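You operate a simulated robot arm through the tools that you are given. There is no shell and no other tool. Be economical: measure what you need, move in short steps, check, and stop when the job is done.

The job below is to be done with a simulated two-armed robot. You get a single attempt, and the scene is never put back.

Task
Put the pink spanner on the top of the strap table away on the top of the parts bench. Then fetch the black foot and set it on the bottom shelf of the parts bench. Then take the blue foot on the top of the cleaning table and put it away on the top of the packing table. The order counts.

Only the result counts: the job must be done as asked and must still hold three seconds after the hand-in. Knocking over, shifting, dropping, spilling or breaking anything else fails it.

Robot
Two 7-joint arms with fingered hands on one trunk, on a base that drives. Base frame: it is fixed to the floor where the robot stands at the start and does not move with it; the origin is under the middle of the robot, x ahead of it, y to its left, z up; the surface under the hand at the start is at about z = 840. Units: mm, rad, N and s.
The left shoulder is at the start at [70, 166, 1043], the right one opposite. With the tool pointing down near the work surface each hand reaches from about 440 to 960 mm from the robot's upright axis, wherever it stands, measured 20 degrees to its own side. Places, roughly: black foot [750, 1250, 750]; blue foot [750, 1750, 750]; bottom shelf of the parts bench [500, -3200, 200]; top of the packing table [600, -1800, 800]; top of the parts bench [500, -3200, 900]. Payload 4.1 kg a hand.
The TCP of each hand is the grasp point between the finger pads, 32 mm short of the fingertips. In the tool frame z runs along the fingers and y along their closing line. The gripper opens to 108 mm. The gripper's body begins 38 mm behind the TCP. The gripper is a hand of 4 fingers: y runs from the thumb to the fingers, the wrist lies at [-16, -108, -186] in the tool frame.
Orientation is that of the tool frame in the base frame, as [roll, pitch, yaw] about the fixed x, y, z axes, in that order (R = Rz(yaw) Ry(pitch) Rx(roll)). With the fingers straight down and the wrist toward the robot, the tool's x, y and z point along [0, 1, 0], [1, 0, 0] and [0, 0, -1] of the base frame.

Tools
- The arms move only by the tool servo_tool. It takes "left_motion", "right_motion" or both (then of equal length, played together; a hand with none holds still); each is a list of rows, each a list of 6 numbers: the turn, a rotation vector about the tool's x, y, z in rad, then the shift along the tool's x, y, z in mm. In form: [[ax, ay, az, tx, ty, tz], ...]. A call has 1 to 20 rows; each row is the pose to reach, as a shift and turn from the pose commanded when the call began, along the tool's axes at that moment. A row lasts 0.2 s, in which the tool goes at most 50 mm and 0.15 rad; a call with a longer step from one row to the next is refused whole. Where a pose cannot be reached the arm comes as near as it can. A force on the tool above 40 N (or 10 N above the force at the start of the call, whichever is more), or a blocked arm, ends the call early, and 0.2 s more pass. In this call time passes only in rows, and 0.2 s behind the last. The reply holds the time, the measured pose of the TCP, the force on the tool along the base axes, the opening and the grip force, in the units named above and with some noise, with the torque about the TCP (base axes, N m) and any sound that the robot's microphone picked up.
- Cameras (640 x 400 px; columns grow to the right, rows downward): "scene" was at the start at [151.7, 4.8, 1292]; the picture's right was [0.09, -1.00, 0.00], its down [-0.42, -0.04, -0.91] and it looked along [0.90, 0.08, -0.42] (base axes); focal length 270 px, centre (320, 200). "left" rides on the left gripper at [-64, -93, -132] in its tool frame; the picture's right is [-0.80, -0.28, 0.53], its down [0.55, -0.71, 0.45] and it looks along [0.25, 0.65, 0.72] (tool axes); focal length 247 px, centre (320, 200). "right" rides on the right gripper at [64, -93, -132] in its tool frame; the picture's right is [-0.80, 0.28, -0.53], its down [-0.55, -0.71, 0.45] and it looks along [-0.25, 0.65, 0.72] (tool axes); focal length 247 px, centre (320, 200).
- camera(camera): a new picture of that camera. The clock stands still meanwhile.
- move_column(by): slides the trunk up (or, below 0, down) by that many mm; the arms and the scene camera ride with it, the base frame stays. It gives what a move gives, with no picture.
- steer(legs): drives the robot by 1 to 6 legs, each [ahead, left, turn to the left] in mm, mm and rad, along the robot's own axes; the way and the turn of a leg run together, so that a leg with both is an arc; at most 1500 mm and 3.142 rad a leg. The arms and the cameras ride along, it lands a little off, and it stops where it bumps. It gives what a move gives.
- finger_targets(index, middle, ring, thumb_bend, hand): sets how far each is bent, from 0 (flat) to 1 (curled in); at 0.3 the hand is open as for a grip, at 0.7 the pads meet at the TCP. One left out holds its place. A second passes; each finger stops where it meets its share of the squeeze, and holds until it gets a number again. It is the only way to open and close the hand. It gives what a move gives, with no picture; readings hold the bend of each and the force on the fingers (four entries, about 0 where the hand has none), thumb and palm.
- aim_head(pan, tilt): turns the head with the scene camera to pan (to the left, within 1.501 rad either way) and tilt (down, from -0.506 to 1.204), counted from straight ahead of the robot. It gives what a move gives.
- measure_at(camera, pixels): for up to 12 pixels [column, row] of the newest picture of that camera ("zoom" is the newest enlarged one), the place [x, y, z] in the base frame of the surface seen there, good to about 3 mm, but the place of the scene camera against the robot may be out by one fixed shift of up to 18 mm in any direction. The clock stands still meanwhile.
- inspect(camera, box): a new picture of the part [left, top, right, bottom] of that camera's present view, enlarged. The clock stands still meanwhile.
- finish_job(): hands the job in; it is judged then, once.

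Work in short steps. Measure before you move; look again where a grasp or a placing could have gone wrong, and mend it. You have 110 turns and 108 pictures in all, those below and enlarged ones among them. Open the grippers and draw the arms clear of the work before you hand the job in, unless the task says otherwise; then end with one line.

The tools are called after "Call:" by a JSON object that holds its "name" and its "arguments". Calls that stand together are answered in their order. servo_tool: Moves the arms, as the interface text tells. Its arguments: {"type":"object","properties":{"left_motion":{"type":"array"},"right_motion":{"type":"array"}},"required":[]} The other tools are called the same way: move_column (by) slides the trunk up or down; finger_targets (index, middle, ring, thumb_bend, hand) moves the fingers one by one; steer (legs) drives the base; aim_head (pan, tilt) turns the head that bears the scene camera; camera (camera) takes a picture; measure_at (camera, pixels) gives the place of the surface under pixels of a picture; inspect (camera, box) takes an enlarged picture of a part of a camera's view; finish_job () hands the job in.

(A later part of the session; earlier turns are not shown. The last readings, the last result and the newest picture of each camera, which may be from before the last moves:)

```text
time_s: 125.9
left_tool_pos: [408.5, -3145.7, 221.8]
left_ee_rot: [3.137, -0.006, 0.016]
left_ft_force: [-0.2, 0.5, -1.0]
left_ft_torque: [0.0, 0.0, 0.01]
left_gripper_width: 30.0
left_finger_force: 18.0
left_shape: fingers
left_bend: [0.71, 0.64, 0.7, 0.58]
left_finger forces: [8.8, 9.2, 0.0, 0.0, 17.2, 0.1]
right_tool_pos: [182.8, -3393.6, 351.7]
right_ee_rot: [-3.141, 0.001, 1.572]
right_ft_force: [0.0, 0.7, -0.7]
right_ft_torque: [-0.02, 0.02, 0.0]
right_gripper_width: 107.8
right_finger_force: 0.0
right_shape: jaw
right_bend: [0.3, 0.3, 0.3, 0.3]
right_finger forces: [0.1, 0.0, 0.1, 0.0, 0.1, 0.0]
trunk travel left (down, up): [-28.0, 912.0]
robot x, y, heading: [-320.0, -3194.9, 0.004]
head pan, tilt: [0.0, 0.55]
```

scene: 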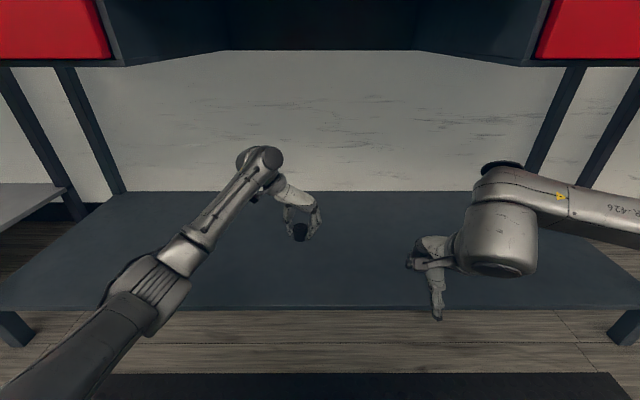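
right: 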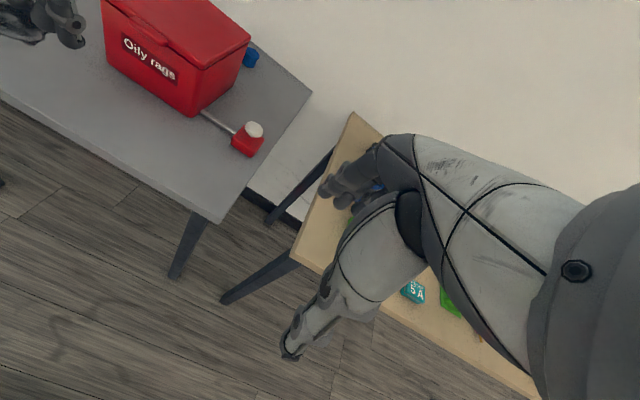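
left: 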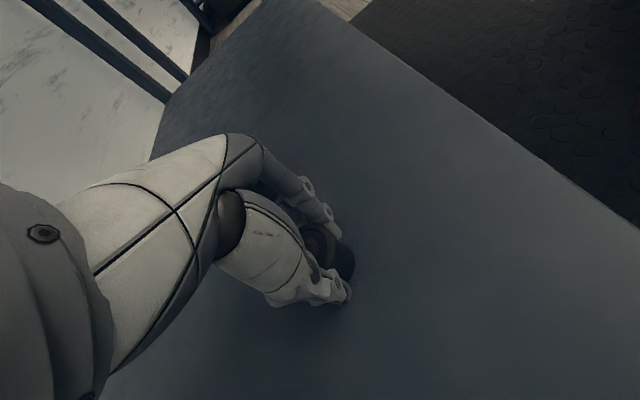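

Call:
{"name": "servo_tool", "arguments": {"left_motion": [[0, 0, 0, 0, 0, 1.5], [0, 0, 0, 0, 0, 3], [0, 0, 0, 0, 0, 4.5]]}}

```text
time_s: 126.7
left_tool_pos: [409.0, -3145.7, 217.6]
left_ee_rot: [3.136, -0.007, 0.015]
left_ft_force: [-0.7, 0.7, 3.4]
left_ft_torque: [0.08, -0.03, 0.0]
left_gripper_width: 29.6
left_finger_force: 17.4
left_shape: fingers
left_bend: [0.71, 0.64, 0.7, 0.58]
left_finger forces: [8.7, 9.4, 0.0, 0.1, 17.2, 0.0]
right_tool_pos: [182.0, -3394.9, 350.7]
right_ee_rot: [3.141, 0.0, 1.572]
right_ft_force: [0.3, -0.2, 0.4]
right_ft_torque: [0.02, 0.0, 0.05]
right_gripper_width: 107.7
right_finger_force: 0.0
right_shape: jaw
right_bend: [0.3, 0.3, 0.3, 0.3]
right_finger forces: [0.1, 0.1, 0.0, 0.0, 0.0, 0.1]
trunk travel left (down, up): [-28.0, 912.0]
robot x, y, heading: [-321.7, -3191.5, 0.0]
head pan, tilt: [0.0, 0.55]
```

Contact with the shelf (3.4 N). I open the hand and rise.

Call:
{"name": "finger_targets", "arguments": {"hand": "left", "index": 0.4, "middle": 0.4, "ring": 0.4, "thumb_bend": 0.4}}

Call:
{"name": "servo_tool", "arguments": {"left_motion": [[0, 0, 0, 0, 0, -15], [0, 0, 0, 0, 0, -45], [0, 0, 0, 0, 0, -85]]}}

Call:
{"name": "camera", "arguments": {"camera": "left"}}

```text
time_s: 127.7
left_tool_pos: [408.9, -3145.7, 217.4]
left_ee_rot: [3.136, -0.007, 0.017]
left_ft_force: [0.3, -0.2, -0.3]
left_ft_torque: [0.0, -0.01, -0.03]
left_gripper_width: 82.1
left_finger_force: 0.0
left_shape: fingers
left_bend: [0.4, 0.4, 0.4, 0.4]
left_finger forces: [0.0, 0.0, 0.0, 0.0, 0.1, 0.0]
right_tool_pos: [182.7, -3393.4, 351.8]
right_ee_rot: [-3.14, 0.0, 1.57]
right_ft_force: [-0.3, -0.1, 0.0]
right_ft_torque: [-0.01, -0.04, -0.01]
right_gripper_width: 107.6
right_finger_force: 0.1
right_shape: jaw
right_bend: [0.3, 0.3, 0.3, 0.3]
right_finger forces: [0.1, 0.0, 0.1, 0.1, 0.1, 0.0]
trunk travel left (down, up): [-28.0, 912.0]
robot x, y, heading: [-317.3, -3192.0, -0.001]
head pan, tilt: [0.0, 0.55]
```

```text
time_s: 128.5
left_tool_pos: [407.5, -3144.7, 303.1]
left_ee_rot: [3.135, -0.005, 0.017]
left_ft_force: [-0.6, 0.4, -0.6]
left_ft_torque: [0.01, 0.01, -0.04]
left_gripper_width: 82.2
left_finger_force: 0.1
left_shape: fingers
left_bend: [0.4, 0.4, 0.4, 0.4]
left_finger forces: [0.0, 0.0, 0.1, 0.0, 0.1, 0.0]
right_tool_pos: [183.4, -3394.4, 351.0]
right_ee_rot: [3.14, 0.0, 1.569]
right_ft_force: [0.3, -0.2, 1.0]
right_ft_torque: [0.02, -0.02, 0.04]
right_gripper_width: 107.1
right_finger_force: 0.0
right_shape: jaw
right_bend: [0.3, 0.3, 0.3, 0.3]
right_finger forces: [0.1, 0.0, 0.0, 0.1, 0.0, 0.0]
trunk travel left (down, up): [-28.0, 912.0]
robot x, y, heading: [-323.6, -3190.3, 0.003]
head pan, tilt: [0.0, 0.55]
```

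```text
55 pictures are left
```

left: 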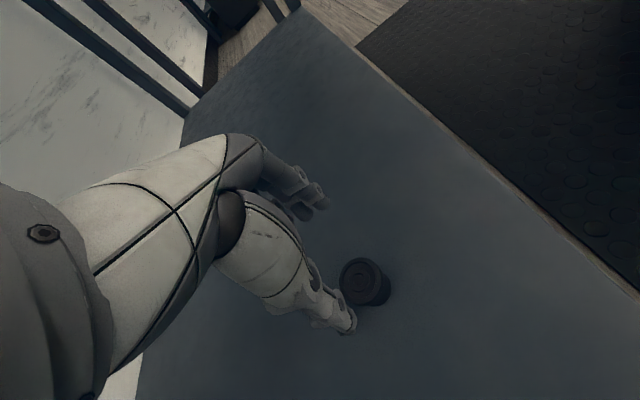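

The black foot stands upright on the shelf. I back out, raise the trunk 600 mm, and raise the hands.

Call:
{"name": "steer", "arguments": {"legs": [[-370, 0, 0]]}}

Call:
{"name": "move_column", "arguments": {"by": 600}}

Call:
{"name": "servo_tool", "arguments": {"left_motion": [[0, 0, -0.1, -20, 0, -40], [0, 0, -0.2, -40, 0, -80], [0, 0, -0.2, -60, 0, -120], [0, 0, -0.2, -80, 0, -160], [0, 0, -0.2, -100, 0, -200]], "right_motion": [[0, 0, 0, 0, 20, -40], [0, 0, 0, 0, 40, -80], [0, 0, 0, 0, 60, -120], [0, 0, 0, 0, 80, -160], [0, 0, 0, 0, 90, -200]]}}

Call:
{"name": "camera", "arguments": {"camera": "scene"}}

```text
time_s: 130.9
left_tool_pos: [37.4, -3148.0, 303.7]
left_ee_rot: [3.136, -0.005, 0.01]
left_ft_force: [0.3, -0.3, 0.4]
left_ft_torque: [0.03, 0.02, 0.03]
left_gripper_width: 82.0
left_finger_force: 0.1
left_shape: fingers
left_bend: [0.4, 0.4, 0.4, 0.4]
left_finger forces: [0.0, 0.0, 0.0, 0.1, 0.0, 0.0]
right_tool_pos: [-188.3, -3396.4, 352.4]
right_ee_rot: [3.14, 0.0, 1.565]
right_ft_force: [-0.5, 0.5, -0.3]
right_ft_torque: [0.01, 0.03, 0.0]
right_gripper_width: 107.5
right_finger_force: 0.0
right_shape: jaw
right_bend: [0.3, 0.3, 0.3, 0.3]
right_finger forces: [0.0, 0.0, 0.0, 0.0, 0.0, 0.0]
trunk travel left (down, up): [-28.0, 912.0]
robot x, y, heading: [-691.9, -3192.0, -0.005]
head pan, tilt: [0.0, 0.55]
```

```text
refused: 600 is not a number from -400 to 400
```

```text
time_s: 132.1
left_tool_pos: [-64.2, -3147.9, 502.2]
left_ee_rot: [3.135, -0.003, 0.21]
left_ft_force: [-0.3, 0.6, -0.1]
left_ft_torque: [0.02, 0.01, 0.0]
left_gripper_width: 82.0
left_finger_force: 0.1
left_shape: fingers
left_bend: [0.4, 0.4, 0.4, 0.4]
left_finger forces: [0.0, 0.1, 0.0, 0.0, 0.0, 0.1]
right_tool_pos: [-97.5, -3395.3, 550.5]
right_ee_rot: [-3.14, -0.001, 1.564]
right_ft_force: [-0.3, -1.3, 0.1]
right_ft_torque: [-0.02, 0.06, 0.0]
right_gripper_width: 107.4
right_finger_force: 0.1
right_shape: jaw
right_bend: [0.3, 0.3, 0.3, 0.3]
right_finger forces: [0.1, 0.0, 0.0, 0.0, 0.0, 0.1]
trunk travel left (down, up): [-28.0, 912.0]
robot x, y, heading: [-693.3, -3191.5, -0.006]
head pan, tilt: [0.0, 0.55]
```

```text
54 pictures are left
```

scene: 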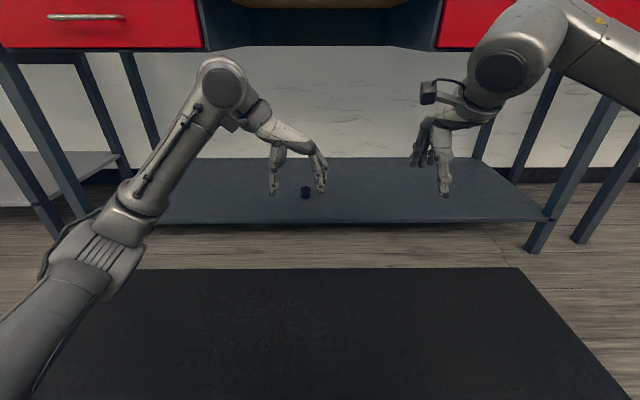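

The foot stands at (305,192). I raise the trunk in two steps, move into the aisle, and stop in front of the packing table to choose a spot.

Call:
{"name": "move_column", "arguments": {"by": 400}}

Call:
{"name": "move_column", "arguments": {"by": 200}}

Call:
{"name": "steer", "arguments": {"legs": [[150, 0, 0.005], [0, 1430, 0]]}}

Call:
{"name": "camera", "arguments": {"camera": "scene"}}

```text
time_s: 135.9
left_tool_pos: [-64.0, -3147.1, 902.7]
left_ee_rot: [3.136, -0.004, 0.211]
left_ft_force: [-0.2, -0.1, 0.0]
left_ft_torque: [0.01, -0.02, 0.02]
left_gripper_width: 82.3
left_finger_force: 0.0
left_shape: fingers
left_bend: [0.4, 0.4, 0.4, 0.4]
left_finger forces: [0.0, 0.0, 0.1, 0.0, 0.1, 0.1]
right_tool_pos: [-98.9, -3394.7, 949.8]
right_ee_rot: [-3.141, -0.001, 1.566]
right_ft_force: [-0.2, -1.4, 1.3]
right_ft_torque: [0.0, -0.02, -0.02]
right_gripper_width: 107.5
right_finger_force: 0.1
right_shape: jaw
right_bend: [0.3, 0.3, 0.3, 0.3]
right_finger forces: [0.1, 0.0, 0.0, 0.0, 0.0, 0.1]
trunk travel left (down, up): [-428.0, 512.0]
robot x, y, heading: [-692.1, -3188.8, -0.005]
head pan, tilt: [0.0, 0.55]
```

```text
time_s: 138.1
left_tool_pos: [-63.6, -3146.7, 1101.0]
left_ee_rot: [3.135, -0.003, 0.212]
left_ft_force: [0.3, 0.9, 0.8]
left_ft_torque: [0.03, 0.02, -0.01]
left_gripper_width: 82.0
left_finger_force: 0.1
left_shape: fingers
left_bend: [0.4, 0.4, 0.4, 0.4]
left_finger forces: [0.0, 0.0, 0.1, 0.0, 0.1, 0.0]
right_tool_pos: [-98.7, -3394.7, 1150.0]
right_ee_rot: [3.141, -0.001, 1.563]
right_ft_force: [0.5, 0.6, -0.1]
right_ft_torque: [-0.02, 0.01, -0.01]
right_gripper_width: 107.7
right_finger_force: 0.2
right_shape: jaw
right_bend: [0.3, 0.3, 0.3, 0.3]
right_finger forces: [0.0, 0.0, 0.0, 0.0, 0.0, 0.0]
trunk travel left (down, up): [-628.0, 312.0]
robot x, y, heading: [-692.7, -3191.4, -0.004]
head pan, tilt: [0.0, 0.55]
```

```text
time_s: 146.2
left_tool_pos: [94.8, -1709.7, 1102.8]
left_ee_rot: [3.135, -0.006, 0.203]
left_ft_force: [-0.9, 0.8, 0.2]
left_ft_torque: [0.02, 0.01, -0.04]
left_gripper_width: 82.1
left_finger_force: 0.0
left_shape: fingers
left_bend: [0.4, 0.4, 0.4, 0.4]
left_finger forces: [0.0, 0.0, 0.0, 0.0, 0.0, 0.0]
right_tool_pos: [57.4, -1957.8, 1150.2]
right_ee_rot: [3.141, 0.0, 1.558]
right_ft_force: [0.1, -0.4, -0.2]
right_ft_torque: [0.02, 0.0, -0.04]
right_gripper_width: 107.6
right_finger_force: 0.0
right_shape: jaw
right_bend: [0.3, 0.3, 0.3, 0.3]
right_finger forces: [0.0, 0.0, 0.0, 0.0, 0.1, 0.0]
trunk travel left (down, up): [-628.0, 312.0]
robot x, y, heading: [-534.6, -1749.2, -0.016]
head pan, tilt: [0.0, 0.55]
```

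```text
53 pictures are left
```

scene: 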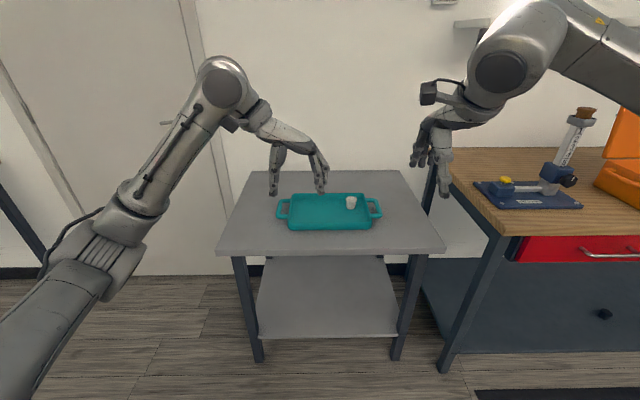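

The packing table has a teal tray in the middle; its front-left area is free. I measure it.

Call:
{"name": "measure_at", "arguments": {"camera": "scene", "pixels": [[220, 250], [440, 248], [255, 230], [290, 225], [320, 240], [240, 200], [265, 190], [278, 205], [400, 235], [375, 225], [350, 200]]}}

```text
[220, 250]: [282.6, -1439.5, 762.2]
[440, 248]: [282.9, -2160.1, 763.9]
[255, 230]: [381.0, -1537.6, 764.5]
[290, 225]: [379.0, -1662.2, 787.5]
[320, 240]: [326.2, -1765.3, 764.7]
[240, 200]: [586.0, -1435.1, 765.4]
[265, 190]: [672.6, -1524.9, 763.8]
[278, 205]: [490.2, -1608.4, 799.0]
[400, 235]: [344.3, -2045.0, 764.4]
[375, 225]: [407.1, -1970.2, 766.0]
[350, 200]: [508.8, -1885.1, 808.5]
```

I'll place it at about (400,-1530). Now I drive left to the cleaning table for the blue foot.

Call:
{"name": "steer", "arguments": {"legs": [[0, 0, 0.016], [0, 1490, 0], [0, 1490, 0]]}}

```text
time_s: 160.9
left_tool_pos: [75.4, 1289.2, 1102.4]
left_ee_rot: [3.133, -0.006, 0.232]
left_ft_force: [-0.5, 0.0, 0.9]
left_ft_torque: [-0.02, -0.01, 0.0]
left_gripper_width: 81.8
left_finger_force: 0.1
left_shape: fingers
left_bend: [0.4, 0.4, 0.4, 0.4]
left_finger forces: [0.0, 0.0, 0.1, 0.1, 0.0, 0.0]
right_tool_pos: [45.4, 1039.9, 1150.3]
right_ee_rot: [-3.141, 0.001, 1.587]
right_ft_force: [-1.0, -0.1, -0.1]
right_ft_torque: [-0.01, 0.02, -0.01]
right_gripper_width: 107.5
right_finger_force: 0.1
right_shape: jaw
right_bend: [0.3, 0.3, 0.3, 0.3]
right_finger forces: [0.0, 0.1, 0.1, 0.1, 0.0, 0.0]
trunk travel left (down, up): [-628.0, 312.0]
robot x, y, heading: [-553.8, 1230.1, 0.018]
head pan, tilt: [0.0, 0.55]
```

I turn the right hand so its wrist faces right, and drive left 480 mm while straightening.

Call:
{"name": "servo_tool", "arguments": {"right_motion": [[0, 0, -0.15, 8, 0, 0], [0, 0, -0.3, 16, 0, 0], [0, 0, -0.45, 24, 0, 0], [0, 0, -0.6, 32, 0, 0], [0, 0, -0.75, 40, 0, 0], [0, 0, -0.9, 48, 0, 0], [0, 0, -1.05, 56, 0, 0], [0, 0, -1.2, 64, 0, 0], [0, 0, -1.35, 72, 0, 0], [0, 0, -1.45, 80, 0, 0]]}}

Call:
{"name": "steer", "arguments": {"legs": [[0, 0, -0.018], [0, 490, 0], [430, 0, 0]]}}

Call:
{"name": "camera", "arguments": {"camera": "scene"}}

Call:
{"name": "camera", "arguments": {"camera": "right"}}

```text
time_s: 163.2
left_tool_pos: [77.1, 1289.7, 1100.9]
left_ee_rot: [3.135, -0.004, 0.232]
left_ft_force: [-0.7, -1.0, 0.7]
left_ft_torque: [0.0, -0.01, -0.03]
left_gripper_width: 82.5
left_finger_force: 0.0
left_shape: fingers
left_bend: [0.4, 0.4, 0.4, 0.4]
left_finger forces: [0.0, 0.0, 0.0, 0.0, 0.1, 0.1]
right_tool_pos: [-133.7, 1112.4, 1199.2]
right_ee_rot: [-3.141, -0.023, 2.917]
right_ft_force: [0.1, 0.2, -0.4]
right_ft_torque: [0.01, 0.01, 0.04]
right_gripper_width: 108.1
right_finger_force: 0.0
right_shape: jaw
right_bend: [0.3, 0.3, 0.3, 0.3]
right_finger forces: [0.0, 0.0, 0.1, 0.0, 0.1, 0.0]
right hand out of reach, approached as far as the arm can: row 6, 7, 8, 9, 10
trunk travel left (down, up): [-628.0, 312.0]
robot x, y, heading: [-551.3, 1231.8, 0.012]
head pan, tilt: [0.0, 0.55]
```

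```text
time_s: 168.7
left_tool_pos: [514.0, 1779.6, 1102.3]
left_ee_rot: [3.135, -0.004, 0.224]
left_ft_force: [-0.4, 0.3, 0.1]
left_ft_torque: [0.03, 0.02, 0.04]
left_gripper_width: 82.3
left_finger_force: 0.0
left_shape: fingers
left_bend: [0.4, 0.4, 0.4, 0.4]
left_finger forces: [0.1, 0.0, 0.1, 0.0, 0.0, 0.0]
right_tool_pos: [303.8, 1604.5, 1199.4]
right_ee_rot: [3.141, -0.022, 2.908]
right_ft_force: [-0.4, 0.1, 0.5]
right_ft_torque: [0.01, -0.01, -0.03]
right_gripper_width: 107.9
right_finger_force: 0.0
right_shape: jaw
right_bend: [0.3, 0.3, 0.3, 0.3]
right_finger forces: [0.0, 0.0, 0.1, 0.0, 0.1, 0.0]
trunk travel left (down, up): [-628.0, 312.0]
robot x, y, heading: [-111.9, 1729.7, 0.009]
head pan, tilt: [0.0, 0.55]
```

```text
52 pictures are left
```

scene: 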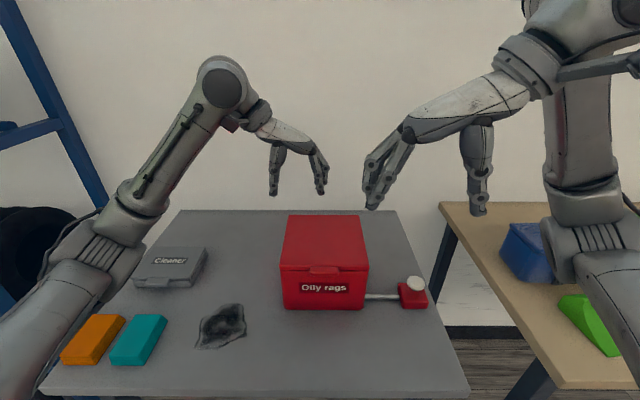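

```text
51 pictures are left
```

right: 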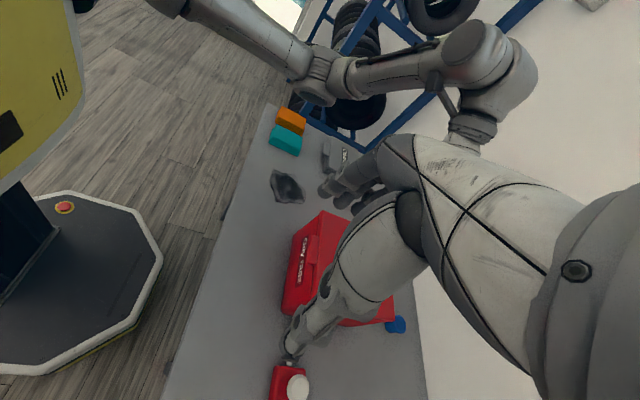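

The right arm stopped short in a retracted pose, though clear of things. The blue foot shows at (397,324) in the right picture; I measure it and the red box.

Call:
{"name": "measure_at", "arguments": {"camera": "right", "pixels": [[397, 324], [390, 320], [402, 330], [405, 322], [385, 310], [360, 320], [375, 290], [335, 215], [300, 385], [415, 350]]}}

Call:
{"name": "inspect", "arguments": {"camera": "right", "box": [340, 290, 440, 360]}}

Call:
{"name": "measure_at", "arguments": {"camera": "scene", "pixels": [[292, 217], [362, 217], [366, 265], [284, 265], [400, 222], [415, 285], [412, 300]]}}

```text
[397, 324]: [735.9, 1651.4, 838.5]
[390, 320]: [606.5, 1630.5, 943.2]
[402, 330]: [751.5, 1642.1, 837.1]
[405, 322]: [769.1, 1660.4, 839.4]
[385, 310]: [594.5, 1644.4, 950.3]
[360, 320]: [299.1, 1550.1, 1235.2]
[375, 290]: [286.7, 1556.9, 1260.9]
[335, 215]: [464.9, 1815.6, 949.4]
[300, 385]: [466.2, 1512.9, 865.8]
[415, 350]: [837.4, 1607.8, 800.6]
```

```text
5.71 times, centred on (390, 325) of right
```

zoom: 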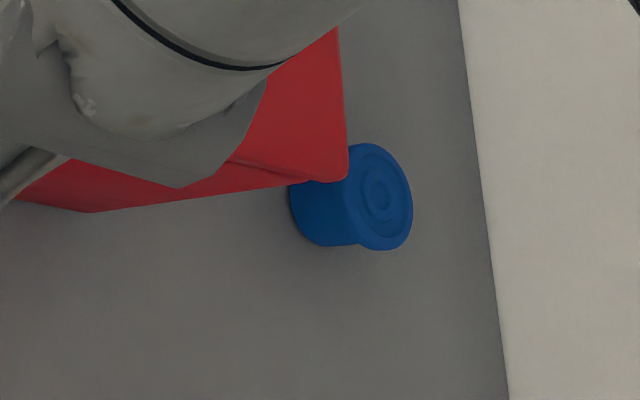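

```text
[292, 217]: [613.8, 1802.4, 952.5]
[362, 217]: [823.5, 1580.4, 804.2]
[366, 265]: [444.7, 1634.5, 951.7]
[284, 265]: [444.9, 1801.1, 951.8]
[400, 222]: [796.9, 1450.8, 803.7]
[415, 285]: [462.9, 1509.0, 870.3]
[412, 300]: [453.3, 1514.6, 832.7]
```

The box spans x 445–612, y 1630–1805, top 950; the foot is at (751,1652), top 838, so approaching with the right hand from the box's right is clear. I first test a small forward move of the right hand to see which pose it counts from.

Call:
{"name": "servo_tool", "arguments": {"right_motion": [[0, 0, 0, -20, 5, 5], [0, 0, 0, -40, 9, 10]]}}

```text
time_s: 169.3
left_tool_pos: [514.0, 1780.8, 1103.2]
left_ee_rot: [3.134, -0.005, 0.225]
left_ft_force: [-0.5, 0.4, 0.6]
left_ft_torque: [-0.03, 0.0, -0.01]
left_gripper_width: 82.3
left_finger_force: 0.0
left_shape: fingers
left_bend: [0.4, 0.4, 0.4, 0.4]
left_finger forces: [0.1, 0.1, 0.0, 0.0, 0.1, 0.0]
right_tool_pos: [304.2, 1605.7, 1198.0]
right_ee_rot: [3.141, -0.023, 2.907]
right_ft_force: [-0.1, -0.1, -0.6]
right_ft_torque: [-0.02, 0.03, 0.01]
right_gripper_width: 107.8
right_finger_force: 0.0
right_shape: jaw
right_bend: [0.3, 0.3, 0.3, 0.3]
right_finger forces: [0.0, 0.1, 0.0, 0.0, 0.1, 0.0]
right hand out of reach, approached as far as the arm can: row 1, 2
trunk travel left (down, up): [-628.0, 312.0]
robot x, y, heading: [-113.0, 1726.8, 0.007]
head pan, tilt: [0.0, 0.55]
```

The right arm is caught at a joint limit. I unwind the turn to return to the earlier posture, then will go in with another path.

Call:
{"name": "servo_tool", "arguments": {"right_motion": [[0, 0, 0.15, 4, -9, -1], [0, 0, 0.3, 7, -18, -2], [0, 0, 0.45, 10, -27, -3], [0, 0, 0.6, 13, -36, -4], [0, 0, 0.75, 16, -45, -5], [0, 0, 0.9, 20, -54, -6], [0, 0, 1.05, 23, -63, -7], [0, 0, 1.2, 26, -72, -8], [0, 0, 1.35, 29, -81, -9], [0, 0, 1.45, 32, -89, -10]]}}

Call:
{"name": "camera", "arguments": {"camera": "scene"}}

```text
time_s: 171.5
left_tool_pos: [513.9, 1780.4, 1102.5]
left_ee_rot: [3.136, -0.006, 0.223]
left_ft_force: [-0.4, 0.3, -0.5]
left_ft_torque: [0.0, 0.04, 0.01]
left_gripper_width: 82.3
left_finger_force: 0.1
left_shape: fingers
left_bend: [0.4, 0.4, 0.4, 0.4]
left_finger forces: [0.0, 0.0, 0.0, 0.1, 0.0, 0.0]
right_tool_pos: [251.4, 1525.2, 1209.9]
right_ee_rot: [-3.12, -0.005, 1.455]
right_ft_force: [0.1, -0.2, -0.7]
right_ft_torque: [0.0, 0.02, -0.01]
right_gripper_width: 108.0
right_finger_force: 0.0
right_shape: jaw
right_bend: [0.3, 0.3, 0.3, 0.3]
right_finger forces: [0.0, 0.0, 0.0, 0.0, 0.0, 0.1]
trunk travel left (down, up): [-628.0, 312.0]
robot x, y, heading: [-110.7, 1725.5, 0.009]
head pan, tilt: [0.0, 0.55]
```

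```text
49 pictures are left
```

scene: 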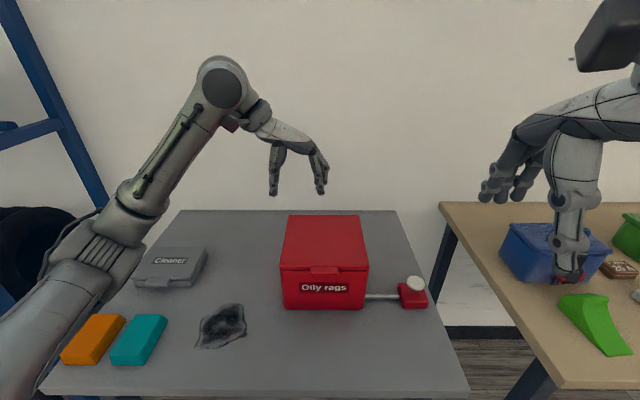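

It unwound. I now move the right hand out to the mirror of the left's starting pose (ahead and to the right), above the toolbox height.

Call:
{"name": "servo_tool", "arguments": {"right_motion": [[0, 0, -0.017, -17, 40, 15], [0, 0, -0.034, -34, 79, 30], [0, 0, -0.05, -51, 118, 45], [0, 0, -0.068, -68, 158, 60], [0, 0, -0.085, -85, 197, 75], [0, 0, -0.1, -102, 236, 90], [0, 0, -0.115, -119, 275, 100]]}}

Call:
{"name": "camera", "arguments": {"camera": "scene"}}

```text
time_s: 173.1
left_tool_pos: [515.6, 1778.0, 1102.8]
left_ee_rot: [3.137, -0.002, 0.223]
left_ft_force: [0.0, -0.4, -0.4]
left_ft_torque: [-0.01, 0.03, 0.01]
left_gripper_width: 82.0
left_finger_force: 0.1
left_shape: fingers
left_bend: [0.4, 0.4, 0.4, 0.4]
left_finger forces: [0.0, 0.0, 0.0, 0.0, 0.0, 0.0]
right_tool_pos: [512.0, 1376.0, 1102.3]
right_ee_rot: [-3.119, -0.007, 1.572]
right_ft_force: [0.6, -0.1, 0.1]
right_ft_torque: [0.01, 0.04, 0.03]
right_gripper_width: 108.0
right_finger_force: 0.2
right_shape: jaw
right_bend: [0.3, 0.3, 0.3, 0.3]
right_finger forces: [0.1, 0.1, 0.1, 0.0, 0.0, 0.1]
trunk travel left (down, up): [-628.0, 312.0]
robot x, y, heading: [-111.6, 1728.7, 0.009]
head pan, tilt: [0.0, 0.55]
```

```text
48 pictures are left
```

scene: 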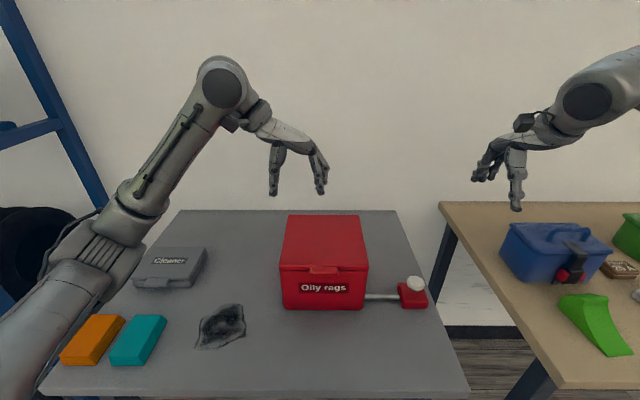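

The right arm is now in the good posture. I pull the left hand back and to the left, and swing the right hand with the turn to above (592,1650).

Call:
{"name": "servo_tool", "arguments": {"left_motion": [[0, 0, 0, -19, -25, -12], [0, 0, 0, -38, -50, -24], [0, 0, 0, -57, -75, -36], [0, 0, 0, -76, -100, -48], [0, 0, 0, -95, -124, -60], [0, 0, 0, -95, -124, -60], [0, 0, 0, -95, -124, -60], [0, 0, 0, -95, -124, -60], [0, 0, 0, -95, -124, -60], [0, 0, 0, -95, -124, -60]], "right_motion": [[0, 0, -0.145, 27, 8, 0], [0, 0, -0.29, 55, 16, 0], [0, 0, -0.435, 82, 24, 0], [0, 0, -0.58, 110, 32, 0], [0, 0, -0.725, 137, 40, 0], [0, 0, -0.87, 165, 48, 0], [0, 0, -1.015, 192, 56, 0], [0, 0, -1.16, 220, 64, 0], [0, 0, -1.305, 247, 72, 0], [0, 0, -1.45, 275, 80, 0]]}}

Call:
{"name": "camera", "arguments": {"camera": "scene"}}

Call:
{"name": "camera", "arguments": {"camera": "right"}}

```text
time_s: 175.3
left_tool_pos: [392.6, 1880.2, 1162.2]
left_ee_rot: [3.136, -0.005, 0.223]
left_ft_force: [-0.2, -0.6, -0.6]
left_ft_torque: [-0.01, -0.04, 0.0]
left_gripper_width: 82.0
left_finger_force: 0.1
left_shape: fingers
left_bend: [0.4, 0.4, 0.4, 0.4]
left_finger forces: [0.1, 0.1, 0.1, 0.0, 0.0, 0.1]
right_tool_pos: [490.3, 1556.1, 1045.0]
right_ee_rot: [3.131, 0.318, 2.424]
right_ft_force: [-0.6, 0.5, 0.9]
right_ft_torque: [-0.03, -0.02, -0.03]
right_gripper_width: 108.1
right_finger_force: 0.1
right_shape: jaw
right_bend: [0.3, 0.3, 0.3, 0.3]
right_finger forces: [0.0, 0.1, 0.0, 0.0, 0.0, 0.1]
right hand out of reach, approached as far as the arm can: row 4, 5, 6, 7, 8, 9, 10
trunk travel left (down, up): [-628.0, 312.0]
robot x, y, heading: [-112.8, 1729.3, 0.004]
head pan, tilt: [0.0, 0.55]
```

```text
47 pictures are left
```

scene: 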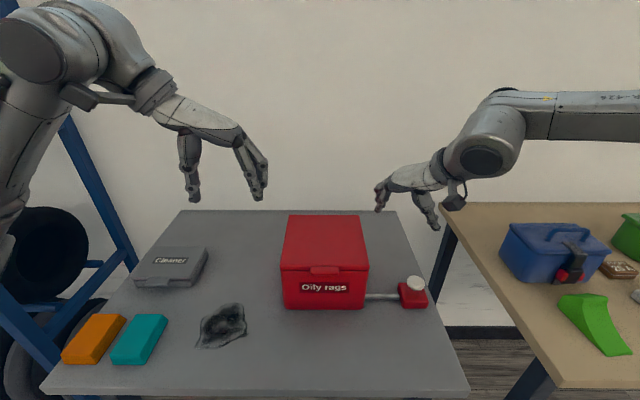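

```text
46 pictures are left
```

right: 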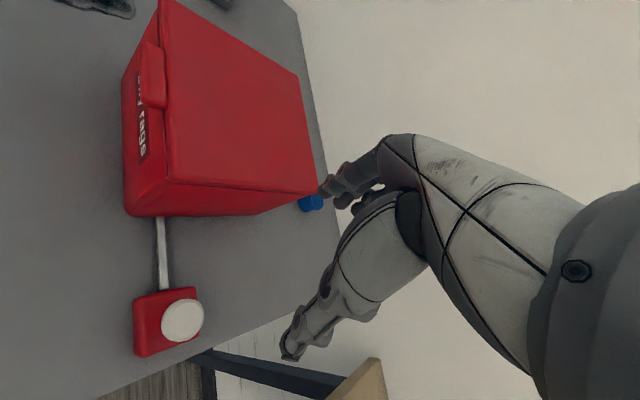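

Again out of reach in that direction. A better way: stand further right (robot y≈1400) and use the left hand pointing outward, its forearm passing right of the box. I back off, drive right, and restore both arms to standard postures.

Call:
{"name": "steer", "arguments": {"legs": [[-400, 0, 0], [0, -330, 0]]}}

Call:
{"name": "servo_tool", "arguments": {"left_motion": [[0, 0, -0.14, 9, -6, 6], [0, 0, -0.28, 18, -12, 12], [0, 0, -0.42, 27, -18, 18], [0, 0, -0.56, 36, -24, 24], [0, 0, -0.7, 45, -30, 30], [0, 0, -0.84, 54, -36, 36], [0, 0, -0.98, 63, -42, 42], [0, 0, -1.12, 72, -48, 48], [0, 0, -1.25, 81, -54, 54], [0, 0, -1.35, 90, -60, 60]], "right_motion": [[0.017, 0.037, 0.106, -11, -10, -5], [0.034, 0.075, 0.212, -22, -20, -10], [0.051, 0.112, 0.318, -33, -30, -15], [0.068, 0.149, 0.424, -44, -40, -20], [0.085, 0.186, 0.529, -54, -50, -25], [0.102, 0.224, 0.635, -65, -60, -30], [0.119, 0.261, 0.741, -76, -70, -35], [0.136, 0.298, 0.847, -87, -80, -40], [0.136, 0.298, 0.847, -87, -80, -40], [0.136, 0.298, 0.847, -87, -80, -40]]}}

Call:
{"name": "camera", "arguments": {"camera": "scene"}}

```text
time_s: 179.6
left_tool_pos: [-3.0, 1552.4, 1162.4]
left_ee_rot: [3.135, -0.005, 0.234]
left_ft_force: [0.2, -0.1, -0.6]
left_ft_torque: [0.03, 0.02, 0.0]
left_gripper_width: 82.2
left_finger_force: 0.2
left_shape: fingers
left_bend: [0.4, 0.4, 0.4, 0.4]
left_finger forces: [0.1, 0.1, 0.0, 0.0, 0.0, 0.0]
right_tool_pos: [98.7, 1229.8, 1043.7]
right_ee_rot: [3.133, 0.314, 2.438]
right_ft_force: [-0.4, -0.3, -0.5]
right_ft_torque: [-0.02, -0.01, -0.02]
right_gripper_width: 107.8
right_finger_force: 0.0
right_shape: jaw
right_bend: [0.3, 0.3, 0.3, 0.3]
right_finger forces: [0.1, 0.0, 0.0, 0.0, 0.1, 0.1]
trunk travel left (down, up): [-628.0, 312.0]
robot x, y, heading: [-508.6, 1393.0, 0.022]
head pan, tilt: [0.0, 0.55]
```

```text
time_s: 181.8
left_tool_pos: [68.4, 1631.9, 1103.1]
left_ee_rot: [3.134, 0.007, 1.588]
left_ft_force: [-0.1, -0.3, -0.1]
left_ft_torque: [-0.01, 0.0, 0.02]
left_gripper_width: 82.0
left_finger_force: 0.0
left_shape: fingers
left_bend: [0.4, 0.4, 0.4, 0.4]
left_finger forces: [0.0, 0.0, 0.1, 0.0, 0.0, 0.0]
right_tool_pos: [101.0, 1123.1, 1109.3]
right_ee_rot: [3.137, -0.009, 1.587]
right_ft_force: [0.6, -0.7, -0.3]
right_ft_torque: [-0.01, -0.01, 0.02]
right_gripper_width: 108.3
right_finger_force: 0.0
right_shape: jaw
right_bend: [0.3, 0.3, 0.3, 0.3]
right_finger forces: [0.1, 0.1, 0.0, 0.0, 0.0, 0.0]
trunk travel left (down, up): [-628.0, 312.0]
robot x, y, heading: [-509.7, 1390.1, 0.019]
head pan, tilt: [0.0, 0.55]
```

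```text
45 pictures are left
```

scene: 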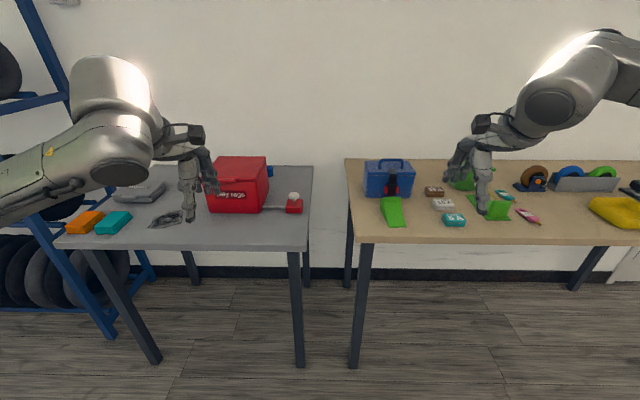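

Both arms are in standard postures. I turn the left hand by 0.5 rad outward, raise the trunk 120 mm and drive ahead 480 mm.

Call:
{"name": "servo_tool", "arguments": {"left_motion": [[0, 0, -0.13, 0, 0, 0], [0, 0, -0.26, 0, 0, 0], [0, 0, -0.38, 0, 0, 0], [0, 0, -0.5, 0, 0, 0]]}}

Call:
{"name": "move_column", "arguments": {"by": 120}}

Call:
{"name": "steer", "arguments": {"legs": [[0, 0, -0.019], [480, 0, 0]]}}

Call:
{"name": "camera", "arguments": {"camera": "left"}}

Call:
{"name": "camera", "arguments": {"camera": "scene"}}

```text
time_s: 182.8
left_tool_pos: [68.8, 1631.1, 1102.4]
left_ee_rot: [3.139, 0.006, 2.089]
left_ft_force: [-0.1, -0.3, -0.3]
left_ft_torque: [0.01, -0.01, -0.03]
left_gripper_width: 82.2
left_finger_force: 0.0
left_shape: fingers
left_bend: [0.4, 0.4, 0.4, 0.4]
left_finger forces: [0.0, 0.0, 0.0, 0.0, 0.0, 0.1]
right_tool_pos: [100.4, 1123.7, 1108.0]
right_ee_rot: [3.137, -0.008, 1.586]
right_ft_force: [-0.1, -0.9, 0.5]
right_ft_torque: [0.01, -0.03, 0.03]
right_gripper_width: 108.1
right_finger_force: 0.0
right_shape: jaw
right_bend: [0.3, 0.3, 0.3, 0.3]
right_finger forces: [0.0, 0.1, 0.1, 0.1, 0.0, 0.0]
trunk travel left (down, up): [-628.0, 312.0]
robot x, y, heading: [-509.4, 1395.2, 0.019]
head pan, tilt: [0.0, 0.55]
```

```text
time_s: 184.2
left_tool_pos: [69.5, 1631.8, 1222.0]
left_ee_rot: [3.141, 0.008, 2.087]
left_ft_force: [0.4, -1.0, 0.4]
left_ft_torque: [0.02, 0.0, -0.01]
left_gripper_width: 82.3
left_finger_force: 0.1
left_shape: fingers
left_bend: [0.4, 0.4, 0.4, 0.4]
left_finger forces: [0.0, 0.1, 0.0, 0.0, 0.0, 0.0]
right_tool_pos: [101.5, 1124.7, 1229.8]
right_ee_rot: [3.138, -0.007, 1.587]
right_ft_force: [0.1, 0.0, -0.6]
right_ft_torque: [0.01, 0.0, 0.03]
right_gripper_width: 108.2
right_finger_force: 0.0
right_shape: jaw
right_bend: [0.3, 0.3, 0.3, 0.3]
right_finger forces: [0.0, 0.0, 0.1, 0.0, 0.1, 0.1]
trunk travel left (down, up): [-748.0, 192.0]
robot x, y, heading: [-511.0, 1393.4, 0.021]
head pan, tilt: [0.0, 0.55]
```

```text
time_s: 187.4
left_tool_pos: [556.8, 1615.1, 1222.8]
left_ee_rot: [3.139, 0.008, 2.059]
left_ft_force: [-0.3, -0.5, -0.1]
left_ft_torque: [-0.02, -0.02, -0.01]
left_gripper_width: 81.9
left_finger_force: 0.0
left_shape: fingers
left_bend: [0.4, 0.4, 0.4, 0.4]
left_finger forces: [0.0, 0.0, 0.1, 0.0, 0.0, 0.1]
right_tool_pos: [573.5, 1106.7, 1230.2]
right_ee_rot: [3.139, -0.007, 1.558]
right_ft_force: [-0.3, -0.3, 0.3]
right_ft_torque: [0.01, 0.02, 0.0]
right_gripper_width: 108.0
right_finger_force: 0.1
right_shape: jaw
right_bend: [0.3, 0.3, 0.3, 0.3]
right_finger forces: [0.1, 0.0, 0.1, 0.1, 0.1, 0.1]
trunk travel left (down, up): [-748.0, 192.0]
robot x, y, heading: [-27.6, 1394.8, -0.007]
head pan, tilt: [0.0, 0.55]
```

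```text
44 pictures are left
```

left: 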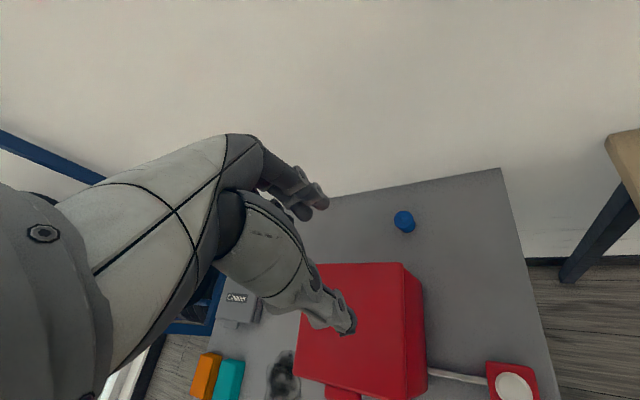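

```text
43 pictures are left
```

scene: 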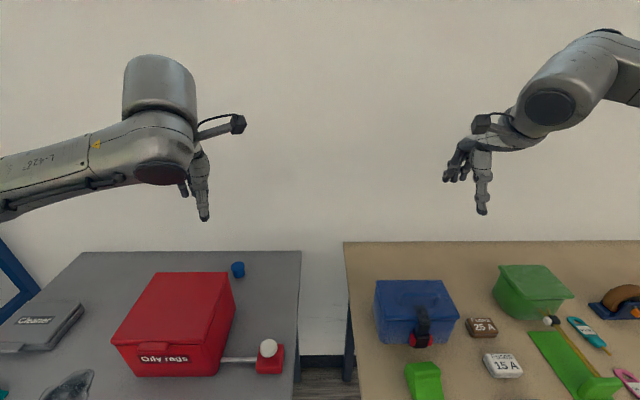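

I measure the blue foot, and forearm points relative to the hand to check the clearance over the box.

Call:
{"name": "measure_at", "arguments": {"camera": "left", "pixels": [[403, 216], [398, 220], [409, 225], [403, 228], [396, 222], [412, 217], [405, 270], [420, 350]]}}

Call:
{"name": "measure_at", "arguments": {"camera": "scene", "pixels": [[10, 215], [40, 205], [90, 185], [160, 183], [60, 150], [160, 80], [205, 210], [237, 264], [160, 172]]}}

Call:
{"name": "inspect", "arguments": {"camera": "left", "box": [370, 190, 450, 250]}}

```text
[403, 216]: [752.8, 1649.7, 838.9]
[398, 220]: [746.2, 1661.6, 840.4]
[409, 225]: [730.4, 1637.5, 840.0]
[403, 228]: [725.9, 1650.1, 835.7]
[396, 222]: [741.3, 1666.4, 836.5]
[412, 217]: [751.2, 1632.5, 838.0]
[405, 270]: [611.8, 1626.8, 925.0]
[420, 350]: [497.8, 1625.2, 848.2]
```

```text
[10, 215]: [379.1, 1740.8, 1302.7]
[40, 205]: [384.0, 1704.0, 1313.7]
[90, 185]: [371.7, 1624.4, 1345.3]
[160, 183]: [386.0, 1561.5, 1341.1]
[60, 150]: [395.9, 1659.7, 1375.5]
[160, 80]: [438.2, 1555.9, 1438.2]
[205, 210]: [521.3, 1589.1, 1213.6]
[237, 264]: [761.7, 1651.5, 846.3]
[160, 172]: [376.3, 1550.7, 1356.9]
```

```text
6.67 times, centred on (410, 220) of left
```

zoom: 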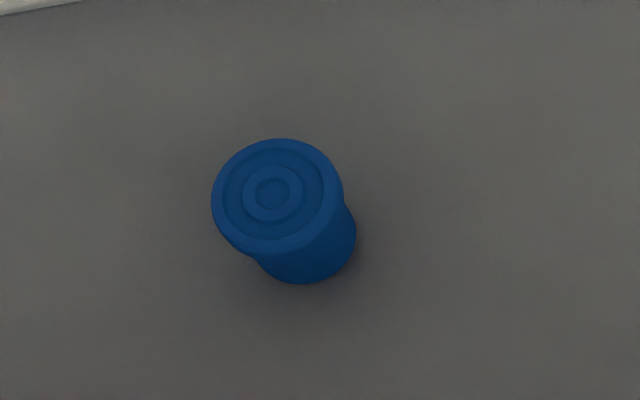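

The forearm would ride ~80 mm above TCP level over the box, too low. Raising the trunk fully makes the arm reach down from above instead; I raise 190 mm, extend above (746,1653), lower to z≈1050 and re-measure.

Call:
{"name": "move_column", "arguments": {"by": 188}}

Call:
{"name": "servo_tool", "arguments": {"left_motion": [[0, 0, 0, -11, 37, 20], [0, 0, 0, -22, 74, 40], [0, 0, 0, -33, 111, 60], [0, 0, 0, -44, 148, 80], [0, 0, 0, -55, 185, 100], [0, 0, 0, -55, 185, 145], [0, 0, 0, -55, 185, 190], [0, 0, 0, -55, 185, 235], [0, 0, 0, -55, 185, 280], [0, 0, 0, -55, 185, 320], [0, 0, 0, -55, 185, 360]]}}

Call:
{"name": "aim_head", "arguments": {"pan": 0.35, "tilt": 0.8}}

Call:
{"name": "camera", "arguments": {"camera": "scene"}}

Call:
{"name": "camera", "arguments": {"camera": "left"}}

```text
time_s: 189.5
left_tool_pos: [558.3, 1613.3, 1410.0]
left_ee_rot: [3.139, 0.007, 2.059]
left_ft_force: [-0.2, -0.3, 1.2]
left_ft_torque: [-0.02, 0.0, 0.01]
left_gripper_width: 82.1
left_finger_force: 0.0
left_shape: fingers
left_bend: [0.4, 0.4, 0.4, 0.4]
left_finger forces: [0.1, 0.0, 0.0, 0.0, 0.0, 0.0]
right_tool_pos: [575.4, 1106.7, 1416.9]
right_ee_rot: [3.138, -0.008, 1.559]
right_ft_force: [-0.6, -0.1, 0.2]
right_ft_torque: [0.01, -0.01, 0.0]
right_gripper_width: 108.2
right_finger_force: 0.0
right_shape: jaw
right_bend: [0.3, 0.3, 0.3, 0.3]
right_finger forces: [0.1, 0.0, 0.0, 0.0, 0.0, 0.1]
trunk travel left (down, up): [-936.0, 4.0]
robot x, y, heading: [-22.8, 1394.5, -0.008]
head pan, tilt: [0.0, 0.55]
```

```text
time_s: 191.9
left_tool_pos: [751.8, 1650.0, 1048.9]
left_ee_rot: [3.138, 0.009, 2.056]
left_ft_force: [0.0, -0.5, 0.9]
left_ft_torque: [0.01, 0.03, 0.0]
left_gripper_width: 82.2
left_finger_force: 0.1
left_shape: fingers
left_bend: [0.4, 0.4, 0.4, 0.4]
left_finger forces: [0.1, 0.0, 0.0, 0.0, 0.0, 0.0]
right_tool_pos: [576.5, 1106.2, 1416.3]
right_ee_rot: [3.138, -0.006, 1.559]
right_ft_force: [0.5, -0.4, -0.6]
right_ft_torque: [0.04, 0.02, -0.01]
right_gripper_width: 107.9
right_finger_force: 0.1
right_shape: jaw
right_bend: [0.3, 0.3, 0.3, 0.3]
right_finger forces: [0.0, 0.0, 0.0, 0.0, 0.0, 0.0]
trunk travel left (down, up): [-936.0, 4.0]
robot x, y, heading: [-24.8, 1391.2, -0.005]
head pan, tilt: [0.0, 0.55]
```

```text
time_s: 192.8
left_tool_pos: [750.5, 1648.9, 1049.5]
left_ee_rot: [3.138, 0.007, 2.059]
left_ft_force: [0.3, 0.5, 0.0]
left_ft_torque: [0.03, 0.01, -0.01]
left_gripper_width: 82.1
left_finger_force: 0.1
left_shape: fingers
left_bend: [0.4, 0.4, 0.4, 0.4]
left_finger forces: [0.0, 0.0, 0.1, 0.1, 0.1, 0.1]
right_tool_pos: [575.3, 1106.3, 1417.1]
right_ee_rot: [3.14, -0.007, 1.558]
right_ft_force: [0.1, -0.4, 0.0]
right_ft_torque: [-0.02, 0.02, 0.02]
right_gripper_width: 108.1
right_finger_force: 0.1
right_shape: jaw
right_bend: [0.3, 0.3, 0.3, 0.3]
right_finger forces: [0.1, 0.1, 0.0, 0.0, 0.1, 0.0]
trunk travel left (down, up): [-936.0, 4.0]
robot x, y, heading: [-32.4, 1390.1, -0.006]
head pan, tilt: [0.351, 0.799]
```

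```text
41 pictures are left
```

scene: 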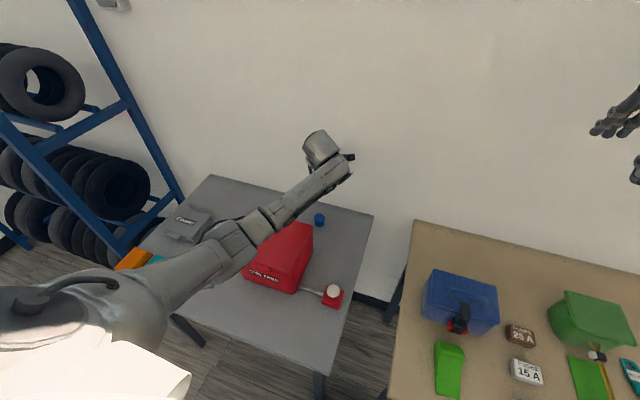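

```text
40 pictures are left
```

left: 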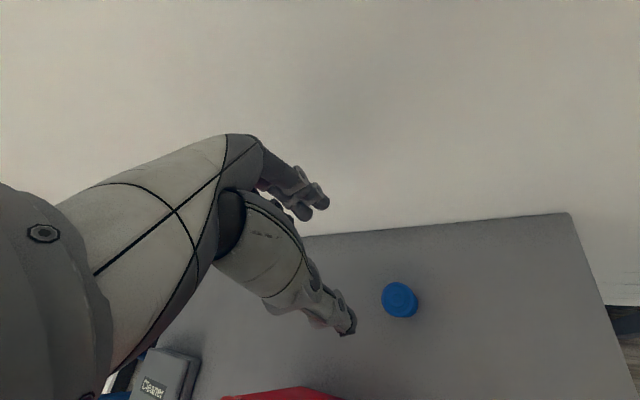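

Now the forearm comes from above. I measure its underside points and the foot once more.

Call:
{"name": "measure_at", "arguments": {"camera": "scene", "pixels": [[345, 180], [320, 197], [295, 215], [272, 236], [240, 262], [310, 170], [262, 210]]}}

Call:
{"name": "measure_at", "arguments": {"camera": "left", "pixels": [[399, 288], [399, 298], [388, 300], [412, 298], [400, 312], [399, 284]]}}

Call:
{"name": "inspect", "arguments": {"camera": "left", "box": [360, 270, 440, 330]}}

```text
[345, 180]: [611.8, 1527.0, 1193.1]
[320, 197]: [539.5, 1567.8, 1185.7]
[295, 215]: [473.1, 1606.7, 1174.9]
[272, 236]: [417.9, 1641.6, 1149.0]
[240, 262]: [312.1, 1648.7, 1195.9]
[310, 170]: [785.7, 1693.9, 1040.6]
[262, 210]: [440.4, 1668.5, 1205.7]
```

```text
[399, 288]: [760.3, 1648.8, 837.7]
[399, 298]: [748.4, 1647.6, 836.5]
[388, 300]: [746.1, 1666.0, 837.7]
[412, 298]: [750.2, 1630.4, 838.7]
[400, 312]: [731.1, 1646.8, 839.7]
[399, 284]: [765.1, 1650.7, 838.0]
```

```text
6.67 times, centred on (400, 300) of left
```

zoom: 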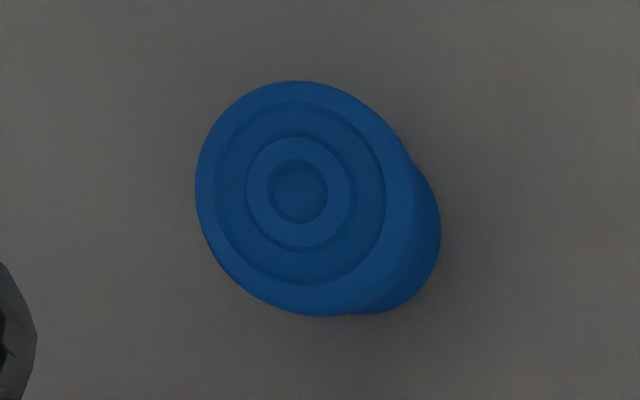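

Lowering further would bring the forearm to about box-top height at its corner — too tight. With the right hand (elbow to the right) the forearm stays wholly beside the box. I lift the left hand away and check where the tyre rack stands before moving left.

Call:
{"name": "measure_at", "arguments": {"camera": "scene", "pixels": [[85, 15], [110, 80], [140, 135], [175, 185], [100, 115], [40, 85], [15, 130]]}}

Call:
{"name": "servo_tool", "arguments": {"left_motion": [[0, 0, 0.1, 0, 0, -45], [0, 0, 0.2, 0, 0, -90], [0, 0, 0.3, 0, 0, -135], [0, 0, 0.4, 0, 0, -180], [0, 0, 0.5, 0, 0, -225], [0, 0, 0.5, 0, -20, -265], [0, 0, 0.5, 10, -60, -290], [0, 0, 0.5, 10, -105, -300], [0, 0, 0.5, 10, -150, -300], [0, 0, 0.5, 10, -190, -300]]}}

```text
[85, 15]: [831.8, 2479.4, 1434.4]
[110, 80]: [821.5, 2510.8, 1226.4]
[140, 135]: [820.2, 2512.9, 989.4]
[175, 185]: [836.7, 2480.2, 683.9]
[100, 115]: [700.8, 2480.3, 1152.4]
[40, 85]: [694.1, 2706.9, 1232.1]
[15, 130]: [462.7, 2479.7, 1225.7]
```

```text
time_s: 194.9
left_tool_pos: [575.1, 1572.3, 1352.5]
left_ee_rot: [3.135, 0.005, 1.56]
left_ft_force: [-0.3, 0.2, -0.1]
left_ft_torque: [0.01, -0.05, -0.01]
left_gripper_width: 82.2
left_finger_force: 0.0
left_shape: fingers
left_bend: [0.4, 0.4, 0.4, 0.4]
left_finger forces: [0.0, 0.1, 0.1, 0.1, 0.0, 0.0]
right_tool_pos: [575.6, 1104.7, 1416.7]
right_ee_rot: [3.139, -0.008, 1.556]
right_ft_force: [-0.5, 0.1, -0.2]
right_ft_torque: [0.01, -0.05, 0.02]
right_gripper_width: 108.0
right_finger_force: 0.0
right_shape: jaw
right_bend: [0.3, 0.3, 0.3, 0.3]
right_finger forces: [0.0, 0.0, 0.0, 0.0, 0.0, 0.1]
trunk travel left (down, up): [-936.0, 4.0]
robot x, y, heading: [-24.9, 1395.0, -0.002]
head pan, tilt: [0.351, 0.799]
```

The rack face is at y≈2480, plenty of room. I drive left 365 mm with the hands high, then bring the right hand over the foot with a 0.5 rad turn and down to z≈1150.

Call:
{"name": "steer", "arguments": {"legs": [[0, 365, 0]]}}

Call:
{"name": "servo_tool", "arguments": {"right_motion": [[0, 0, -0.08, 26, 24, 20], [0, 0, -0.16, 52, 48, 40], [0, 0, -0.24, 78, 72, 60], [0, 0, -0.32, 104, 96, 80], [0, 0, -0.4, 130, 120, 100], [0, 0, -0.48, 156, 145, 120], [0, 0, -0.54, 184, 170, 140], [0, 0, -0.54, 184, 170, 180], [0, 0, -0.54, 184, 170, 220], [0, 0, -0.54, 184, 170, 260]]}}

Call:
{"name": "aim_head", "arguments": {"pan": -0.2, "tilt": 0.75}}

Call:
{"name": "camera", "arguments": {"camera": "scene"}}

Call:
{"name": "camera", "arguments": {"camera": "right"}}

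```text
time_s: 197.3
left_tool_pos: [580.0, 1930.8, 1351.4]
left_ee_rot: [3.135, 0.003, 1.556]
left_ft_force: [1.0, -1.2, -0.1]
left_ft_torque: [-0.01, -0.02, 0.01]
left_gripper_width: 82.3
left_finger_force: 0.0
left_shape: fingers
left_bend: [0.4, 0.4, 0.4, 0.4]
left_finger forces: [0.1, 0.0, 0.0, 0.0, 0.0, 0.1]
right_tool_pos: [578.3, 1464.6, 1416.1]
right_ee_rot: [3.137, -0.009, 1.555]
right_ft_force: [0.1, 0.5, 0.5]
right_ft_torque: [0.03, 0.0, 0.03]
right_gripper_width: 107.9
right_finger_force: 0.1
right_shape: jaw
right_bend: [0.3, 0.3, 0.3, 0.3]
right_finger forces: [0.0, 0.0, 0.1, 0.0, 0.0, 0.0]
trunk travel left (down, up): [-936.0, 4.0]
robot x, y, heading: [-25.8, 1757.3, -0.015]
head pan, tilt: [0.351, 0.799]
```

```text
time_s: 199.5
left_tool_pos: [580.5, 1934.5, 1352.2]
left_ee_rot: [3.135, 0.004, 1.554]
left_ft_force: [0.5, -0.7, -1.5]
left_ft_torque: [-0.04, -0.01, -0.02]
left_gripper_width: 82.3
left_finger_force: 0.1
left_shape: fingers
left_bend: [0.4, 0.4, 0.4, 0.4]
left_finger forces: [0.1, 0.0, 0.1, 0.1, 0.0, 0.1]
right_tool_pos: [748.8, 1649.3, 1178.1]
right_ee_rot: [3.133, -0.002, 2.092]
right_ft_force: [-1.0, 0.6, -1.3]
right_ft_torque: [-0.02, 0.01, 0.01]
right_gripper_width: 108.0
right_finger_force: 0.1
right_shape: jaw
right_bend: [0.3, 0.3, 0.3, 0.3]
right_finger forces: [0.1, 0.1, 0.0, 0.1, 0.0, 0.0]
right hand out of reach, approached as far as the arm can: row 7, 10
trunk travel left (down, up): [-936.0, 4.0]
robot x, y, heading: [-23.6, 1758.1, -0.011]
head pan, tilt: [0.351, 0.799]
```

```text
time_s: 200.4
left_tool_pos: [579.8, 1935.4, 1351.0]
left_ee_rot: [3.135, 0.004, 1.555]
left_ft_force: [0.0, -0.9, -0.2]
left_ft_torque: [-0.01, 0.02, 0.01]
left_gripper_width: 82.4
left_finger_force: 0.0
left_shape: fingers
left_bend: [0.4, 0.4, 0.4, 0.4]
left_finger forces: [0.0, 0.1, 0.0, 0.0, 0.1, 0.1]
right_tool_pos: [748.8, 1648.9, 1179.3]
right_ee_rot: [3.134, -0.003, 2.093]
right_ft_force: [0.4, -0.6, 0.2]
right_ft_torque: [-0.01, -0.02, 0.0]
right_gripper_width: 108.2
right_finger_force: 0.0
right_shape: jaw
right_bend: [0.3, 0.3, 0.3, 0.3]
right_finger forces: [0.0, 0.0, 0.0, 0.1, 0.0, 0.0]
trunk travel left (down, up): [-936.0, 4.0]
robot x, y, heading: [-24.7, 1752.7, -0.01]
head pan, tilt: [-0.201, 0.75]
```

```text
38 pictures are left
```

scene: 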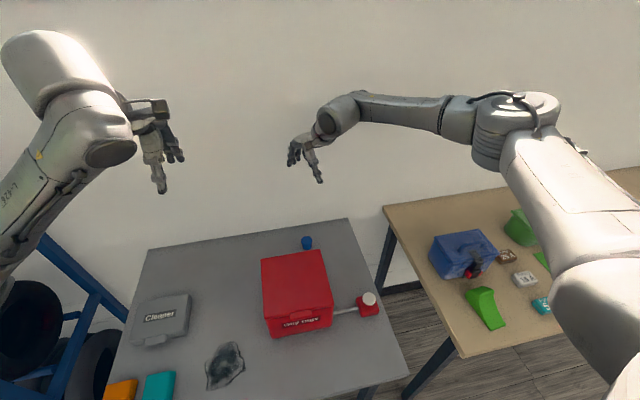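

```text
37 pictures are left
```

right: 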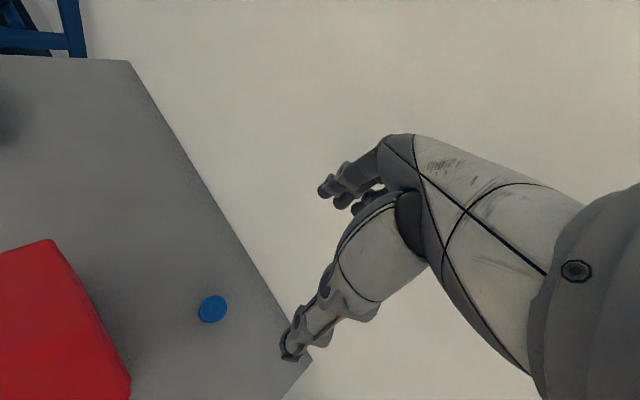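

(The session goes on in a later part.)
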